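You operate a simulated robot arm through the tools that you are given. There is no shell and no other tool. Be economical: measure what you need, move in short steps, check, and stop when the job is done.

Carry out the task below with a simulated robot arm. There is one attempt and no reset: what you move stays moved.

TASK
Press the viscometer start button two times.
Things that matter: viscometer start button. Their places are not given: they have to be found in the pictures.

It is judged by the outcome, as a careful person would: the job done as asked, and still so three seconds after it is handed in. It fails if anything else is knocked over, pushed out of place, dropped, spilled or broken.

THE ROBOT
A 6-joint arm with a two-finger parallel gripper, fixed in place. Base frame: the origin is at the foot of the arm, x ahead of it, y to its left, z up. Lengths are in cm, angles in degrees, forces in N, time in s.
Its first joint turns from -66.0 to 66.0 degrees. Payload 2.9 kg.
Tool frame: the origin (TCP) lies between the finger pads and is the grasp point; the fingertips stand 3 cm ahead of it; z points along the fingers, y is the line along which they close. The gripper opens to 11 cm. The fingers are 2 cm wide and 1 cm thick; the gripper's body (4.8 by 11.2 cm) begins 5.5 cm behind the TCP.
Orientation is that of the tool frame in the base frame, as a unit quaternion [w, x, y, z]. With the fingers straight down and closing along the base's y, the tool's x points along the base's -x, its y along +y and its z along -z.

THE INTERFACE
- The arm moves only by the tool play_rows. Its argument "motion" is one flat list of numbers, 7 for each row, row after row: the closure, from 0 (fully open) to 1 (shut), then the shift along the tool's x, y, z in cm, then the turn, a rotation vector about the tool's x, y, z in degrees. In form: [claw, dx, dy, dz, rx, ry, rz, claw, dx, dy, dz, rx, ry, rz, ...]. A call has 1 to 20 rows; each row shifts and turns the commanded pose from where the row before left it, along the tool's axes as they then stand. A row lasts 0.2 s, in which the tool goes at most 5 cm and 8.6 degrees; a call with a longer step from one row to the next is refused whole, and so is a gripper value outside its range. A pose out of reach is approached as far as the arm can. The call stops where the force on the tool passes 40 N (or 10 N more than at its start, if that is more) or the arm is blocked; 0.2 s more then pass. The fingers move at their own pace (about 10.8 cm/s each) and stop on an object; they squeeze with about 42 N. The grip force told is the motor's: it shows also when the fingers shut on nothing. Time passes only in rows, and 0.2 s behind the last, so rows that do not move let the fingers close. It gives the time, the measured TCP pose, the force on the tool (base axes), the opening and the grip force at its end, in the units of the frame above (readings bear some noise).
- Cameras (640 x 400 px; columns grow to the right, rows downward): "scene" is fixed at [5.2, 41.28, 141.19]; the picture's right is [-0.94, -0.35, 0.00], its down [-0.10, 0.28, -0.96] and it looks along [0.33, -0.90, -0.29] (base axes); focal length 334 px, centre (320, 200). "wrist" rides on the gripper at [-3.6, 0, -5.7] in the tool frame; the picture's right is [0.00, -1.00, 0.00], its down [0.97, 0.00, -0.24] and it looks along [0.24, 0.00, 0.97] (tool axes); focal length 218 px, centre (320, 200).
- get_image(camera): a new picture of that camera. No time passes.
- pixel_to_xyz(camera, pixels): there is no depth. For up to 12 entries [column, row, z] of the newest picture of that camera ("zoom" is the newest enlarged one), the place [x, y] in the base frame at which the ray of that pixel passes the height z, good to about 0.2 cm. No time passes.
- enlarge(camera, box): a new picture of the part [left, top, right, bottom] of that camera's present view, enlarged. No time passes.
- hand_in(): hands the job in; it is judged then, once.

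Work in short steps. Measure before you move; look again where a grasp or a placing could have gone wrong, and mend it. You have 60 turns and 30 pictures in all, the two below and enlarged ones among them. Open the gripper and draw the arm clear of the work before you hand the job in, unless the task says otherwise; then end with one line.

The tools are called by a JSON object that holds its "op" and its "data". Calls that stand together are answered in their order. play_rows: Moves the arm, as the interface text tells. Its arguments: {"type":"object","properties":{"motion":{"type":"array","items":{"type":"number"}}},"required":["motion"]} The other tools are called the same way: get_image (camera) takes a picture; pixel_to_xyz (camera, pixels) gives the place at which the rays of pixels pass given heights; enlarge (camera, box) takes an enlarged picture of a part of a camera's view; hand_in () hands the job in.

At the start:

```text
time: 0.0
tcp_pos: [32.78, -18.3, 128.56]
tool_rot: [0.0, 0.0, 1.0, 0.0]
contact_force: [-0.1, -0.4, 0.2]
width: 10.98
grip_force: 0.0
```

scene: 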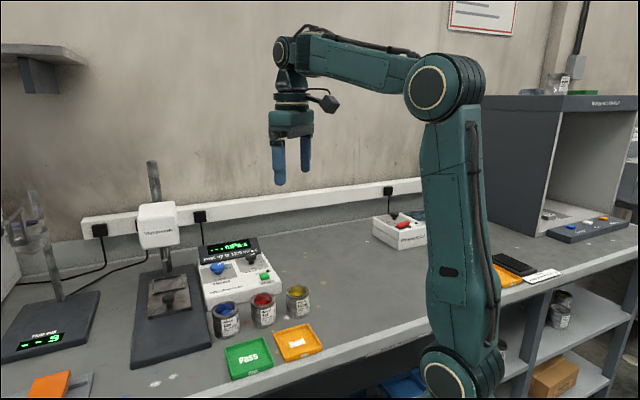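
wrist: 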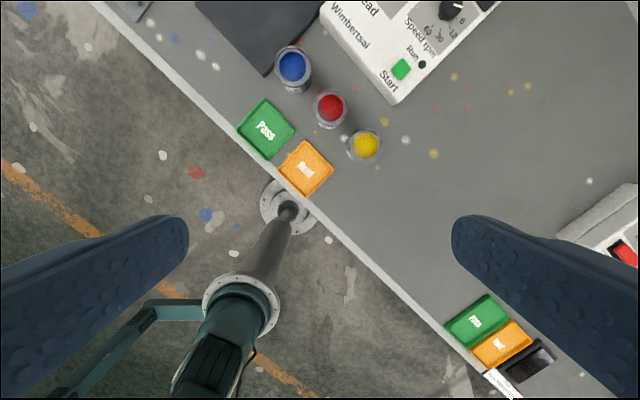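

The wrist view shows a green button marked "Start" near (401,69) on an instrument. I enlarge both views to identify it.

{"op": "enlarge", "data": {"camera": "wrist", "box": [260, 0, 520, 162]}}

{"op": "enlarge", "data": {"camera": "scene", "box": [120, 190, 320, 315]}}

```text
2.46 times, centred on (390, 81) of wrist
```

zoom: 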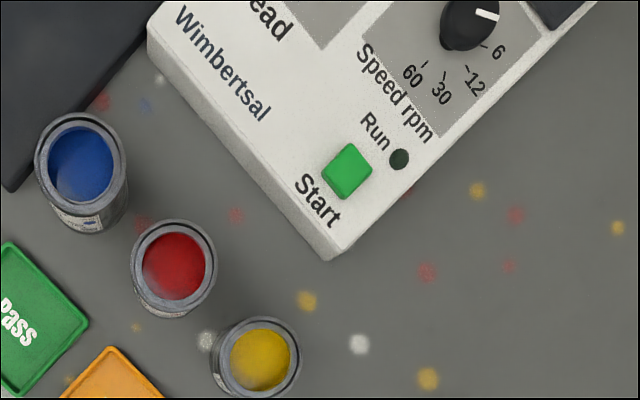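

```text
3.20 times, centred on (220, 252) of scene
```

zoom: 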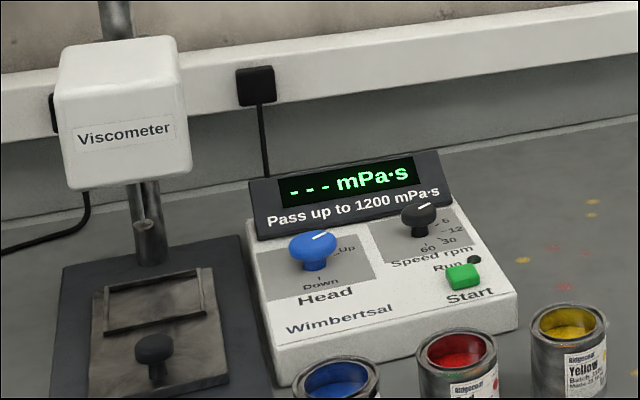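

The viscometer's start button is at scene (265,276) and wrist (401,69). I intersect the two rays to get its height.

{"op": "pixel_to_xyz", "data": {"camera": "wrist", "pixels": [[401, 69, 94], [401, 69, 96], [401, 69, 98], [401, 69, 100], [401, 69, 102], [394, 103, 93.2], [394, 103, 97], [322, 15, 97]]}}

{"op": "pixel_to_xyz", "data": {"camera": "scene", "pixels": [[265, 275, 94], [265, 275, 96], [265, 275, 98], [265, 275, 100], [265, 275, 102]]}}

```text
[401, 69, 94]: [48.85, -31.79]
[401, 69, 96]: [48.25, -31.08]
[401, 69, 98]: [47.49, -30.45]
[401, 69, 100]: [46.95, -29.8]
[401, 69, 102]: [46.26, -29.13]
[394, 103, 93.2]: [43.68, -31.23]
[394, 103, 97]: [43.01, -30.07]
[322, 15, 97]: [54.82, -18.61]
```

```text
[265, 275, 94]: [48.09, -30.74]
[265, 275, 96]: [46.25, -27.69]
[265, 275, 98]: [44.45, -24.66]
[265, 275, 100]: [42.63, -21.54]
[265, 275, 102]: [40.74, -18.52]
```

The rays meet near z≈93.4, which looks low for a button on top of a box. I check with other features: tray centres and box corners.

{"op": "pixel_to_xyz", "data": {"camera": "wrist", "pixels": [[266, 128, 90], [266, 128, 94], [305, 167, 90], [305, 167, 94], [452, 9, 94], [452, 9, 98]]}}

{"op": "pixel_to_xyz", "data": {"camera": "scene", "pixels": [[249, 357, 90], [249, 357, 94], [297, 342, 90], [297, 342, 94], [251, 256, 94], [251, 256, 98]]}}

```text
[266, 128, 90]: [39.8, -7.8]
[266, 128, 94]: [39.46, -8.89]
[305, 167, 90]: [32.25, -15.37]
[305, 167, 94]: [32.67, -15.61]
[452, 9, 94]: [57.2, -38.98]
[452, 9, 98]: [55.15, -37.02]
```

```text
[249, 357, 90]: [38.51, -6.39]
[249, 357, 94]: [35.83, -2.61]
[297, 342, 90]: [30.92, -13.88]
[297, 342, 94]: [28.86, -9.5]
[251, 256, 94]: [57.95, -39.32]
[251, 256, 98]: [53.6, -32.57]
```

The trays also triangulate low, at about z≈88.7, so either the bench or a camera is off from nominal. I close the gripper, move over the button while staying high, and triangulate again with the wrist camera alone.

{"op": "play_rows", "data": {"motion": [1, 0, 0, 0, 0, 0, 0, 1, -2, -2.4, 0, 0, 0, 0, 1, -2, -2.4, 0, 0, 0, 0, 1, -2, -2.4, 0, 0, 0, 0, 1, -2, -2.4, 0, 0, 0, 0, 1, -2, -2.4, 0, 0, 0, 0, 1, 0, 0, 3, 0, 0, 0, 1, 0, 0, 3, 0, 0, 0, 1, 0, 0, 3, 0, 0, 0, 1, 0, 0, 3, 0, 0, 0, 1, 0, 0, 0, 0, 0, 0]}}

{"op": "get_image", "data": {"camera": "wrist"}}

{"op": "get_image", "data": {"camera": "scene"}}

```text
time: 2.4
tcp_pos: [42.87, -30.28, 116.66]
tool_rot: [0.0, 0.0, 1.0, -0.001]
contact_force: [0.1, -0.2, 0.4]
width: 0.0
grip_force: 38.3
```

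```text
25 pictures are left
```

wrist: 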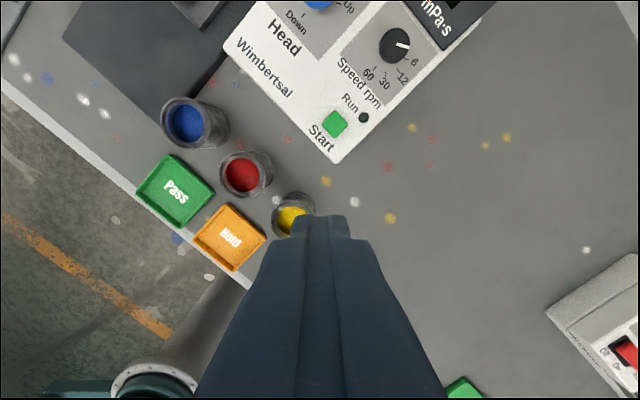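

```text
24 pictures are left
```

scene: 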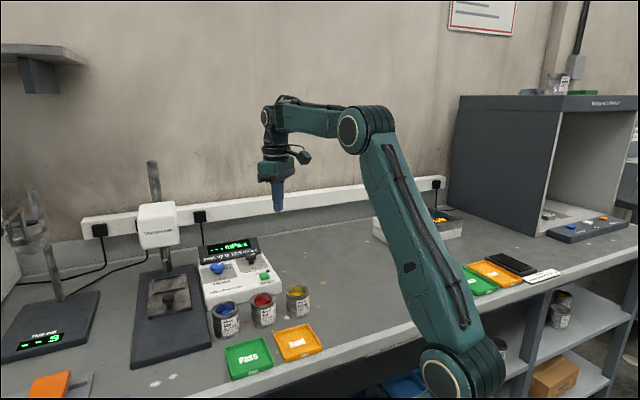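

The fingertip projects correctly in the scene view, so that camera looks sound. I recompute the button from the new wrist picture, at about (334,124).

{"op": "pixel_to_xyz", "data": {"camera": "wrist", "pixels": [[334, 124, 92], [334, 124, 94], [334, 124, 96], [334, 124, 98], [334, 124, 100], [176, 191, 88], [176, 191, 90], [176, 191, 93.2]]}}

{"op": "enlarge", "data": {"camera": "wrist", "box": [254, 60, 414, 160]}}

```text
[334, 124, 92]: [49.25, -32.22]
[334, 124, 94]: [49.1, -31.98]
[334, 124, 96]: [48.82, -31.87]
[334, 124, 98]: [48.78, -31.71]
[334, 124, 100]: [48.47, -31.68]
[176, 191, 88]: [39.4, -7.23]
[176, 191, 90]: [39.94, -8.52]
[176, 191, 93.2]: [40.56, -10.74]
```

```text
4.00 times, centred on (334, 110) of wrist
```

zoom: 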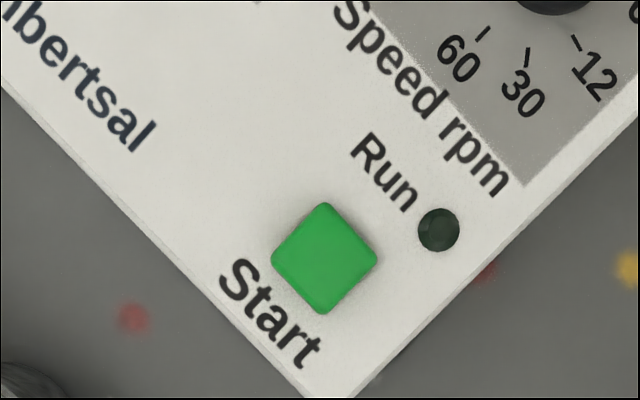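

The new view agrees: button at about (49.1,-32.0), top z≈93.5–94, so the bench really is lower than stated. I move above it and go down to a tip height of about 98.

{"op": "play_rows", "data": {"motion": [1, -3.1, -0.85, 0, 0, 0, 0, 1, -3.1, -0.9, 0, 0, 0, 0, 1, 0, 0, 3, 0, 0, 0, 1, 0, 0, 3, 0, 0, 0, 1, 0, 0, 3, 0, 0, 0, 1, 0, 0, 3, 0, 0, 0, 1, 0, 0, 2, 0, 0, 0, 1, 0, 0, 1.5, 0, 0, 0, 1, 0, 0, 0, 0, 0, 0]}}

{"op": "get_image", "data": {"camera": "wrist"}}

{"op": "enlarge", "data": {"camera": "scene", "box": [190, 200, 350, 300]}}

```text
time: 4.4
tcp_pos: [49.06, -32.02, 101.21]
tool_rot: [0.0, 0.0, 1.0, 0.0]
contact_force: [0.0, 0.4, 0.1]
width: 0.0
grip_force: 37.7
```

```text
22 pictures are left
```

wrist: 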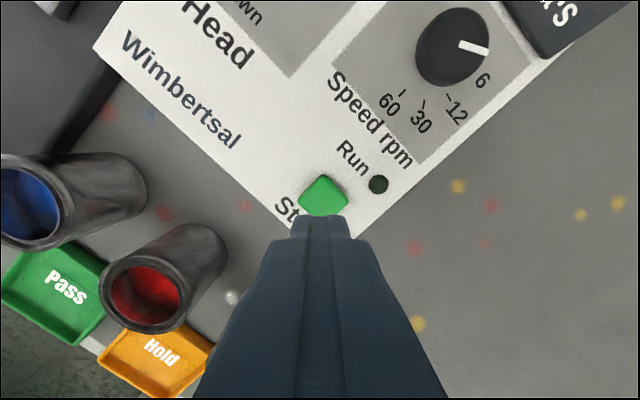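

```text
4.00 times, centred on (270, 250) of scene
```

zoom: 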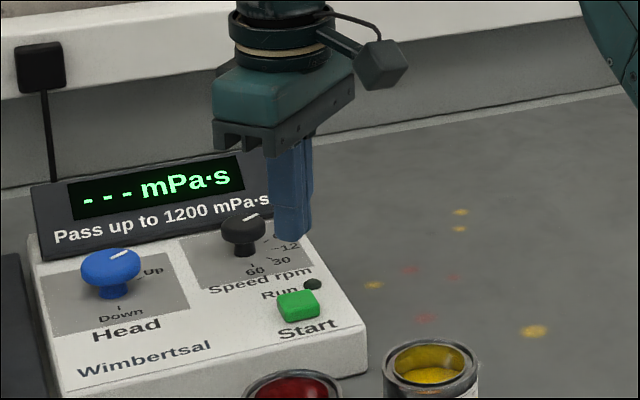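

The button's corners are at left (299,200), right (348,198) and top (323,175), so its centre is about (323.5,200). I check the offset.

{"op": "pixel_to_xyz", "data": {"camera": "wrist", "pixels": [[323.5, 201, 93], [323.5, 201, 94], [299, 200, 93.5], [348, 200, 93.5], [323.5, 175, 93.5]]}}

```text
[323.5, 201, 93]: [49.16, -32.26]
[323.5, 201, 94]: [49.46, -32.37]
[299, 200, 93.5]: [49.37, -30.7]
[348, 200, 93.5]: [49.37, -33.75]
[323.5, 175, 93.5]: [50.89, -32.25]
```

I trim by 0.2 cm and go down to just above the button, then continue in small steps until contact.

{"op": "play_rows", "data": {"motion": [1, -0.22, -0.22, 1.5, 0, 0, 0, 1, 0, 0, 1.5, 0, 0, 0, 1, 0, 0, 0.5, 0, 0, 0, 1, 0, 0, 0.2, 0, 0, 0, 1, 0, 0, 0, 0, 0, 0]}}

{"op": "enlarge", "data": {"camera": "scene", "box": [190, 200, 350, 300]}}

```text
time: 5.6
tcp_pos: [49.27, -32.37, 97.42]
tool_rot: [-0.001, -0.001, 1.0, 0.001]
contact_force: [-0.3, 0.0, 0.5]
width: 0.0
grip_force: 37.5
```

```text
4.00 times, centred on (270, 250) of scene
```

zoom: 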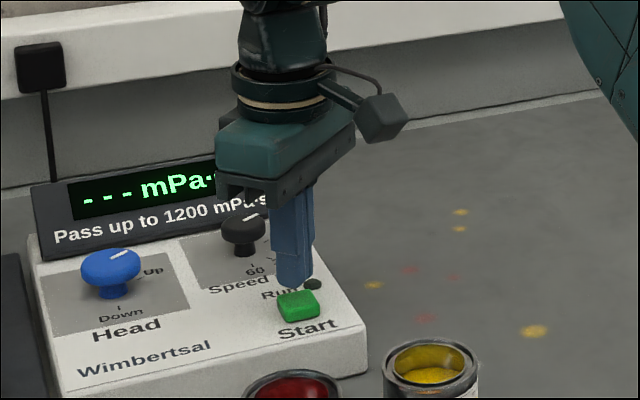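

The tip is about 0.7 cm above the button and centred on it. I step down gently.

{"op": "play_rows", "data": {"motion": [1, 0, 0, 0.2, 0, 0, 0, 1, 0, 0, 0.2, 0, 0, 0, 1, 0, 0, 0.15, 0, 0, 0, 1, 0, 0, 0.15, 0, 0, 0, 1, 0, 0, 0.1, 0, 0, 0, 1, 0, 0, 0, 0, 0, 0]}}

{"op": "enlarge", "data": {"camera": "scene", "box": [190, 200, 350, 300]}}

```text
time: 7.0
tcp_pos: [49.32, -32.38, 96.74]
tool_rot: [0.0, 0.0, 1.0, 0.0]
contact_force: [0.1, -0.3, 0.9]
width: 0.0
grip_force: 37.7
```

```text
4.00 times, centred on (270, 250) of scene
```

zoom: 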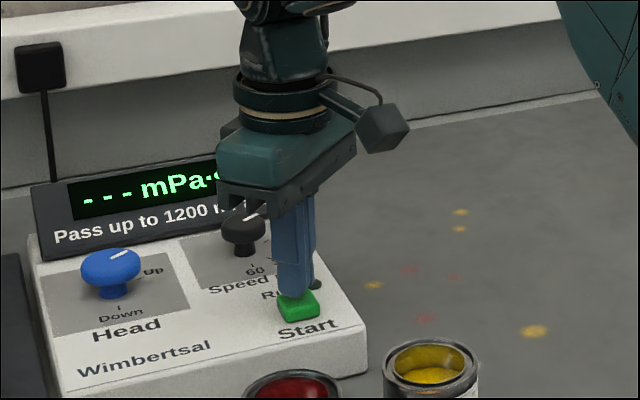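

The reading is 0.9 N, so contact may be just starting. I continue in 0.1 cm steps.

{"op": "play_rows", "data": {"motion": [1, 0, 0, 0.1, 0, 0, 0, 1, 0, 0, 0.1, 0, 0, 0, 1, 0, 0, 0, 0, 0, 0]}}

```text
time: 7.8
tcp_pos: [49.39, -32.3, 96.38]
tool_rot: [-0.001, 0.0, 1.0, 0.0]
contact_force: [-0.1, 0.4, 0.3]
width: 0.0
grip_force: 37.5
```

{"op": "play_rows", "data": {"motion": [1, 0, 0, 0.1, 0, 0, 0, 1, 0, 0, 0.1, 0, 0, 0, 1, 0, 0, 0, 0, 0, 0]}}

{"op": "enlarge", "data": {"camera": "scene", "box": [190, 200, 350, 300]}}

```text
time: 8.6
tcp_pos: [49.23, -32.3, 96.19]
tool_rot: [0.001, 0.0, 1.0, 0.001]
contact_force: [-0.6, -0.3, 0.8]
width: 0.02
grip_force: 38.1
```

```text
4.00 times, centred on (270, 250) of scene
```

zoom: 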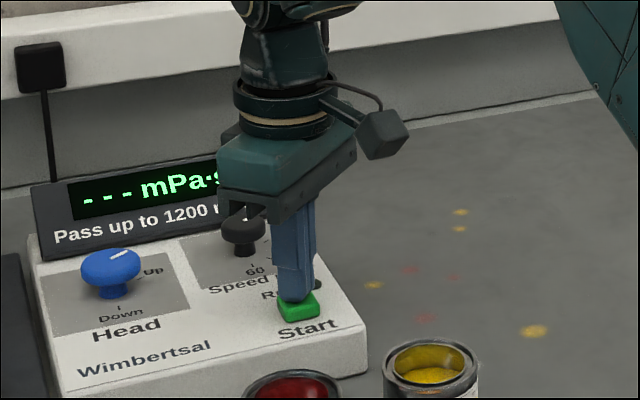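

Still no contact force at tip z≈93.2. I continue in 0.1 cm steps.

{"op": "play_rows", "data": {"motion": [1, 0, 0, 0.1, 0, 0, 0, 1, 0, 0, 0.1, 0, 0, 0, 1, 0, 0, 0, 0, 0, 0]}}

```text
time: 9.4
tcp_pos: [49.33, -32.44, 96.02]
tool_rot: [0.001, -0.001, 1.0, 0.0]
contact_force: [0.2, 0.1, 0.9]
width: 0.0
grip_force: 37.9
```

{"op": "play_rows", "data": {"motion": [1, 0, 0, 0.1, 0, 0, 0, 1, 0, 0, 0.1, 0, 0, 0, 1, 0, 0, 0, 0, 0, 0]}}

{"op": "enlarge", "data": {"camera": "scene", "box": [220, 240, 316, 300]}}

{"op": "get_image", "data": {"camera": "wrist"}}

```text
time: 10.2
tcp_pos: [49.24, -32.28, 95.73]
tool_rot: [0.0, 0.001, 1.0, -0.001]
contact_force: [0.7, -0.3, 0.5]
width: 0.0
grip_force: 37.6
```

```text
6.67 times, centred on (268, 270) of scene
```

zoom: 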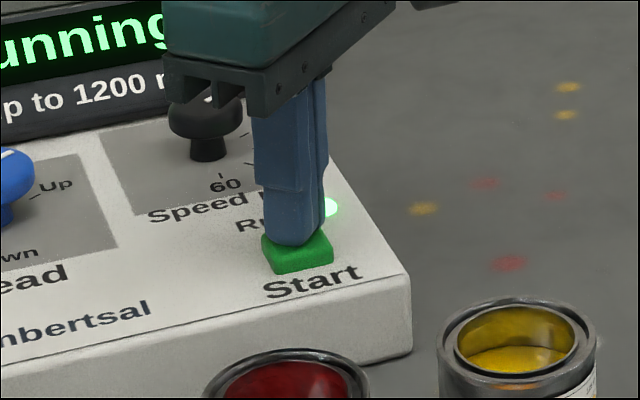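

```text
16 pictures are left
```

wrist: 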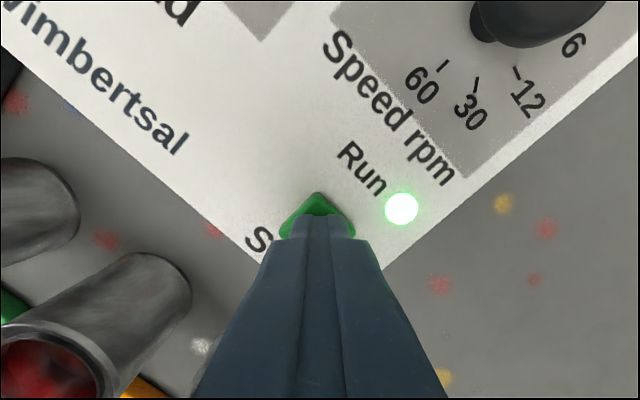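

The first press registered: the display reads "Running" and the Run lamp is lit. I lift 1.6 cm to release fully and check.

{"op": "play_rows", "data": {"motion": [1, 0, 0, -0.8, 0, 0, 0, 1, 0, 0, -0.8, 0, 0, 0, 1, 0, 0, 0, 0, 0, 0, 1, 0, 0, 0, 0, 0, 0]}}

{"op": "enlarge", "data": {"camera": "scene", "box": [190, 215, 318, 295]}}

```text
time: 11.2
tcp_pos: [49.46, -32.35, 97.39]
tool_rot: [0.0, 0.001, 1.0, 0.0]
contact_force: [0.3, -0.4, 0.2]
width: 0.0
grip_force: 37.7
```

```text
5.00 times, centred on (254, 255) of scene
```

zoom: 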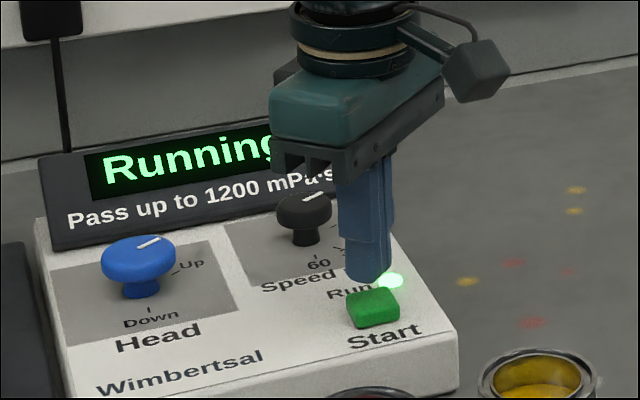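

The button has popped back up and is clear of the tip. Second press, to the same depth.

{"op": "play_rows", "data": {"motion": [1, 0, 0, 0.5, 0, 0, 0, 1, 0, 0, 0.5, 0, 0, 0, 1, 0, 0, 0.2, 0, 0, 0, 1, 0, 0, 0.2, 0, 0, 0, 1, 0, 0, 0.2, 0, 0, 0, 1, 0, 0, 0, 0, 0, 0]}}

{"op": "enlarge", "data": {"camera": "scene", "box": [190, 215, 318, 295]}}

```text
time: 12.6
tcp_pos: [49.25, -32.28, 95.74]
tool_rot: [0.0, 0.0, 1.0, 0.0]
contact_force: [0.5, 0.8, 1.6]
width: 0.0
grip_force: 38.1
```

```text
5.00 times, centred on (254, 255) of scene
```

zoom: 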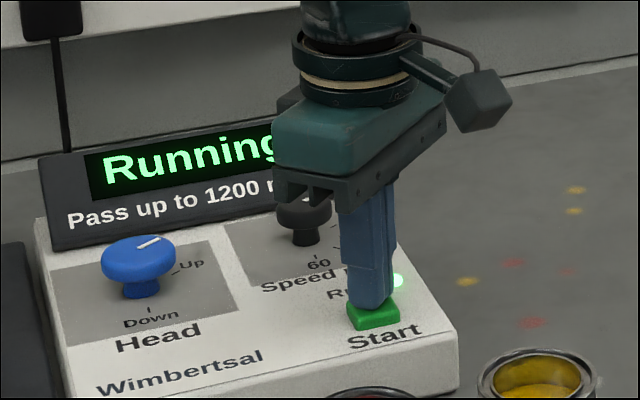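

The tip is at the same depth as the first press, but the display can't confirm a second count. I push a bit deeper without releasing, so that it is certain to be one complete press.

{"op": "play_rows", "data": {"motion": [1, 0, 0, 0.1, 0, 0, 0, 1, 0, 0, 0.05, 0, 0, 0, 1, 0, 0, 0, 0, 0, 0]}}

{"op": "enlarge", "data": {"camera": "scene", "box": [190, 215, 318, 295]}}

```text
time: 13.4
tcp_pos: [49.22, -32.17, 95.58]
tool_rot: [0.001, 0.0, 1.0, 0.0]
contact_force: [-0.5, -1.0, 1.9]
width: 0.0
grip_force: 37.8
```

```text
5.00 times, centred on (254, 255) of scene
```

zoom: 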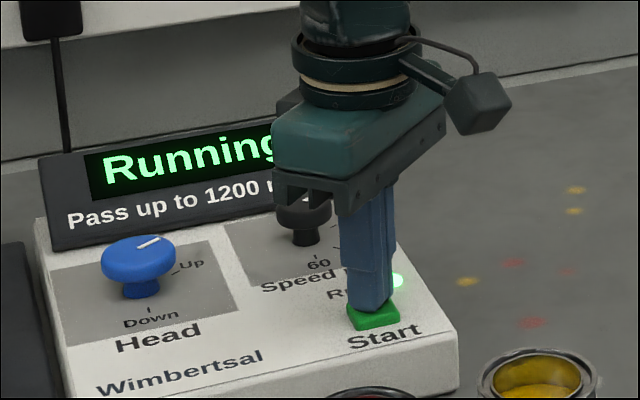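

Force is 1.9 N, so the button hasn't reached its stop. I continue the same press slightly further until the force rises.

{"op": "play_rows", "data": {"motion": [1, 0, 0, 0.05, 0, 0, 0, 1, 0, 0, 0.05, 0, 0, 0, 1, 0, 0, 0, 0, 0, 0]}}

```text
time: 14.2
tcp_pos: [49.32, -32.23, 95.62]
tool_rot: [0.001, 0.0, 1.0, 0.0]
contact_force: [-0.7, 0.4, 5.0]
width: 0.0
grip_force: 37.5
```

Force has risen to 5 N and the tip no longer advances, so the button is at its stop and the second press is complete. I release straight up and look at the display.

{"op": "play_rows", "data": {"motion": [1, 0, 0, -0.8, 0, 0, 0, 1, 0, 0, -1.5, 0, 0, 0, 1, 0, 0, -3, 0, 0, 0, 1, 0, 0, -4, 0, 0, 0, 1, 0, 0, -4, 0, 0, 0, 1, 0, 0, -4, 0, 0, 0, 1, 0, 0, -4, 0, 0, 0, 1, 0, 0, 0, 0, 0, 0]}}

{"op": "enlarge", "data": {"camera": "scene", "box": [160, 190, 320, 290]}}

```text
time: 16.0
tcp_pos: [49.32, -32.52, 116.97]
tool_rot: [0.001, 0.0, 1.0, 0.0]
contact_force: [-1.1, 0.2, -0.5]
width: 0.0
grip_force: 38.2
```

```text
4.00 times, centred on (240, 240) of scene
```

zoom: 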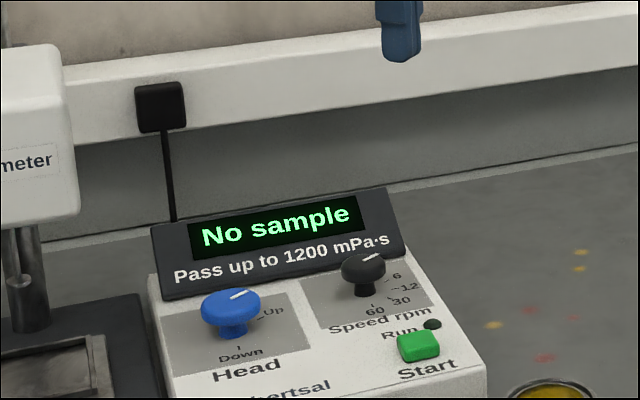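

The run has ended with "No sample", and both presses and releases are done. I open the gripper, back the arm away and take a final look.

{"op": "play_rows", "data": {"motion": [1, 3, 2, -2, 0, 0, 0, 1, 3, 2, -2, 0, 0, 0, 0.5, 3, 2, -2, 0, 0, 0, 0, 3, 2, -2, 0, 0, 0, 0, 0, 0, 0, 0, 0, 0, 0, 0, 0, 0, 0, 0, 0, 0, 0, 0, 0, 0, 0, 0]}}

{"op": "get_image", "data": {"camera": "scene"}}

```text
time: 17.6
tcp_pos: [37.38, -24.15, 124.82]
tool_rot: [-0.001, 0.0, 1.0, 0.001]
contact_force: [-0.4, 0.2, 0.6]
width: 11.01
grip_force: 0.1
```

```text
11 pictures are left
```

scene: 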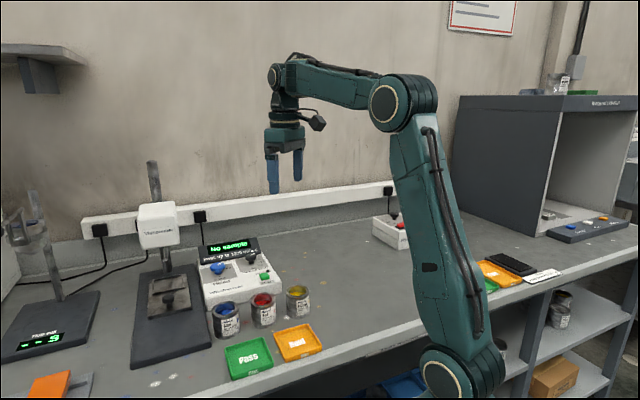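

The arm is clear, the gripper is open, and nothing else has moved. I hand in.

{"op": "hand_in", "data": {}}

```text
The job is handed in.
```

I pressed the viscometer start button twice: the first press set it to "Running", and the second went to the button's stop during that run (the display has no press count); it now reads "No sample", and nothing else was moved.
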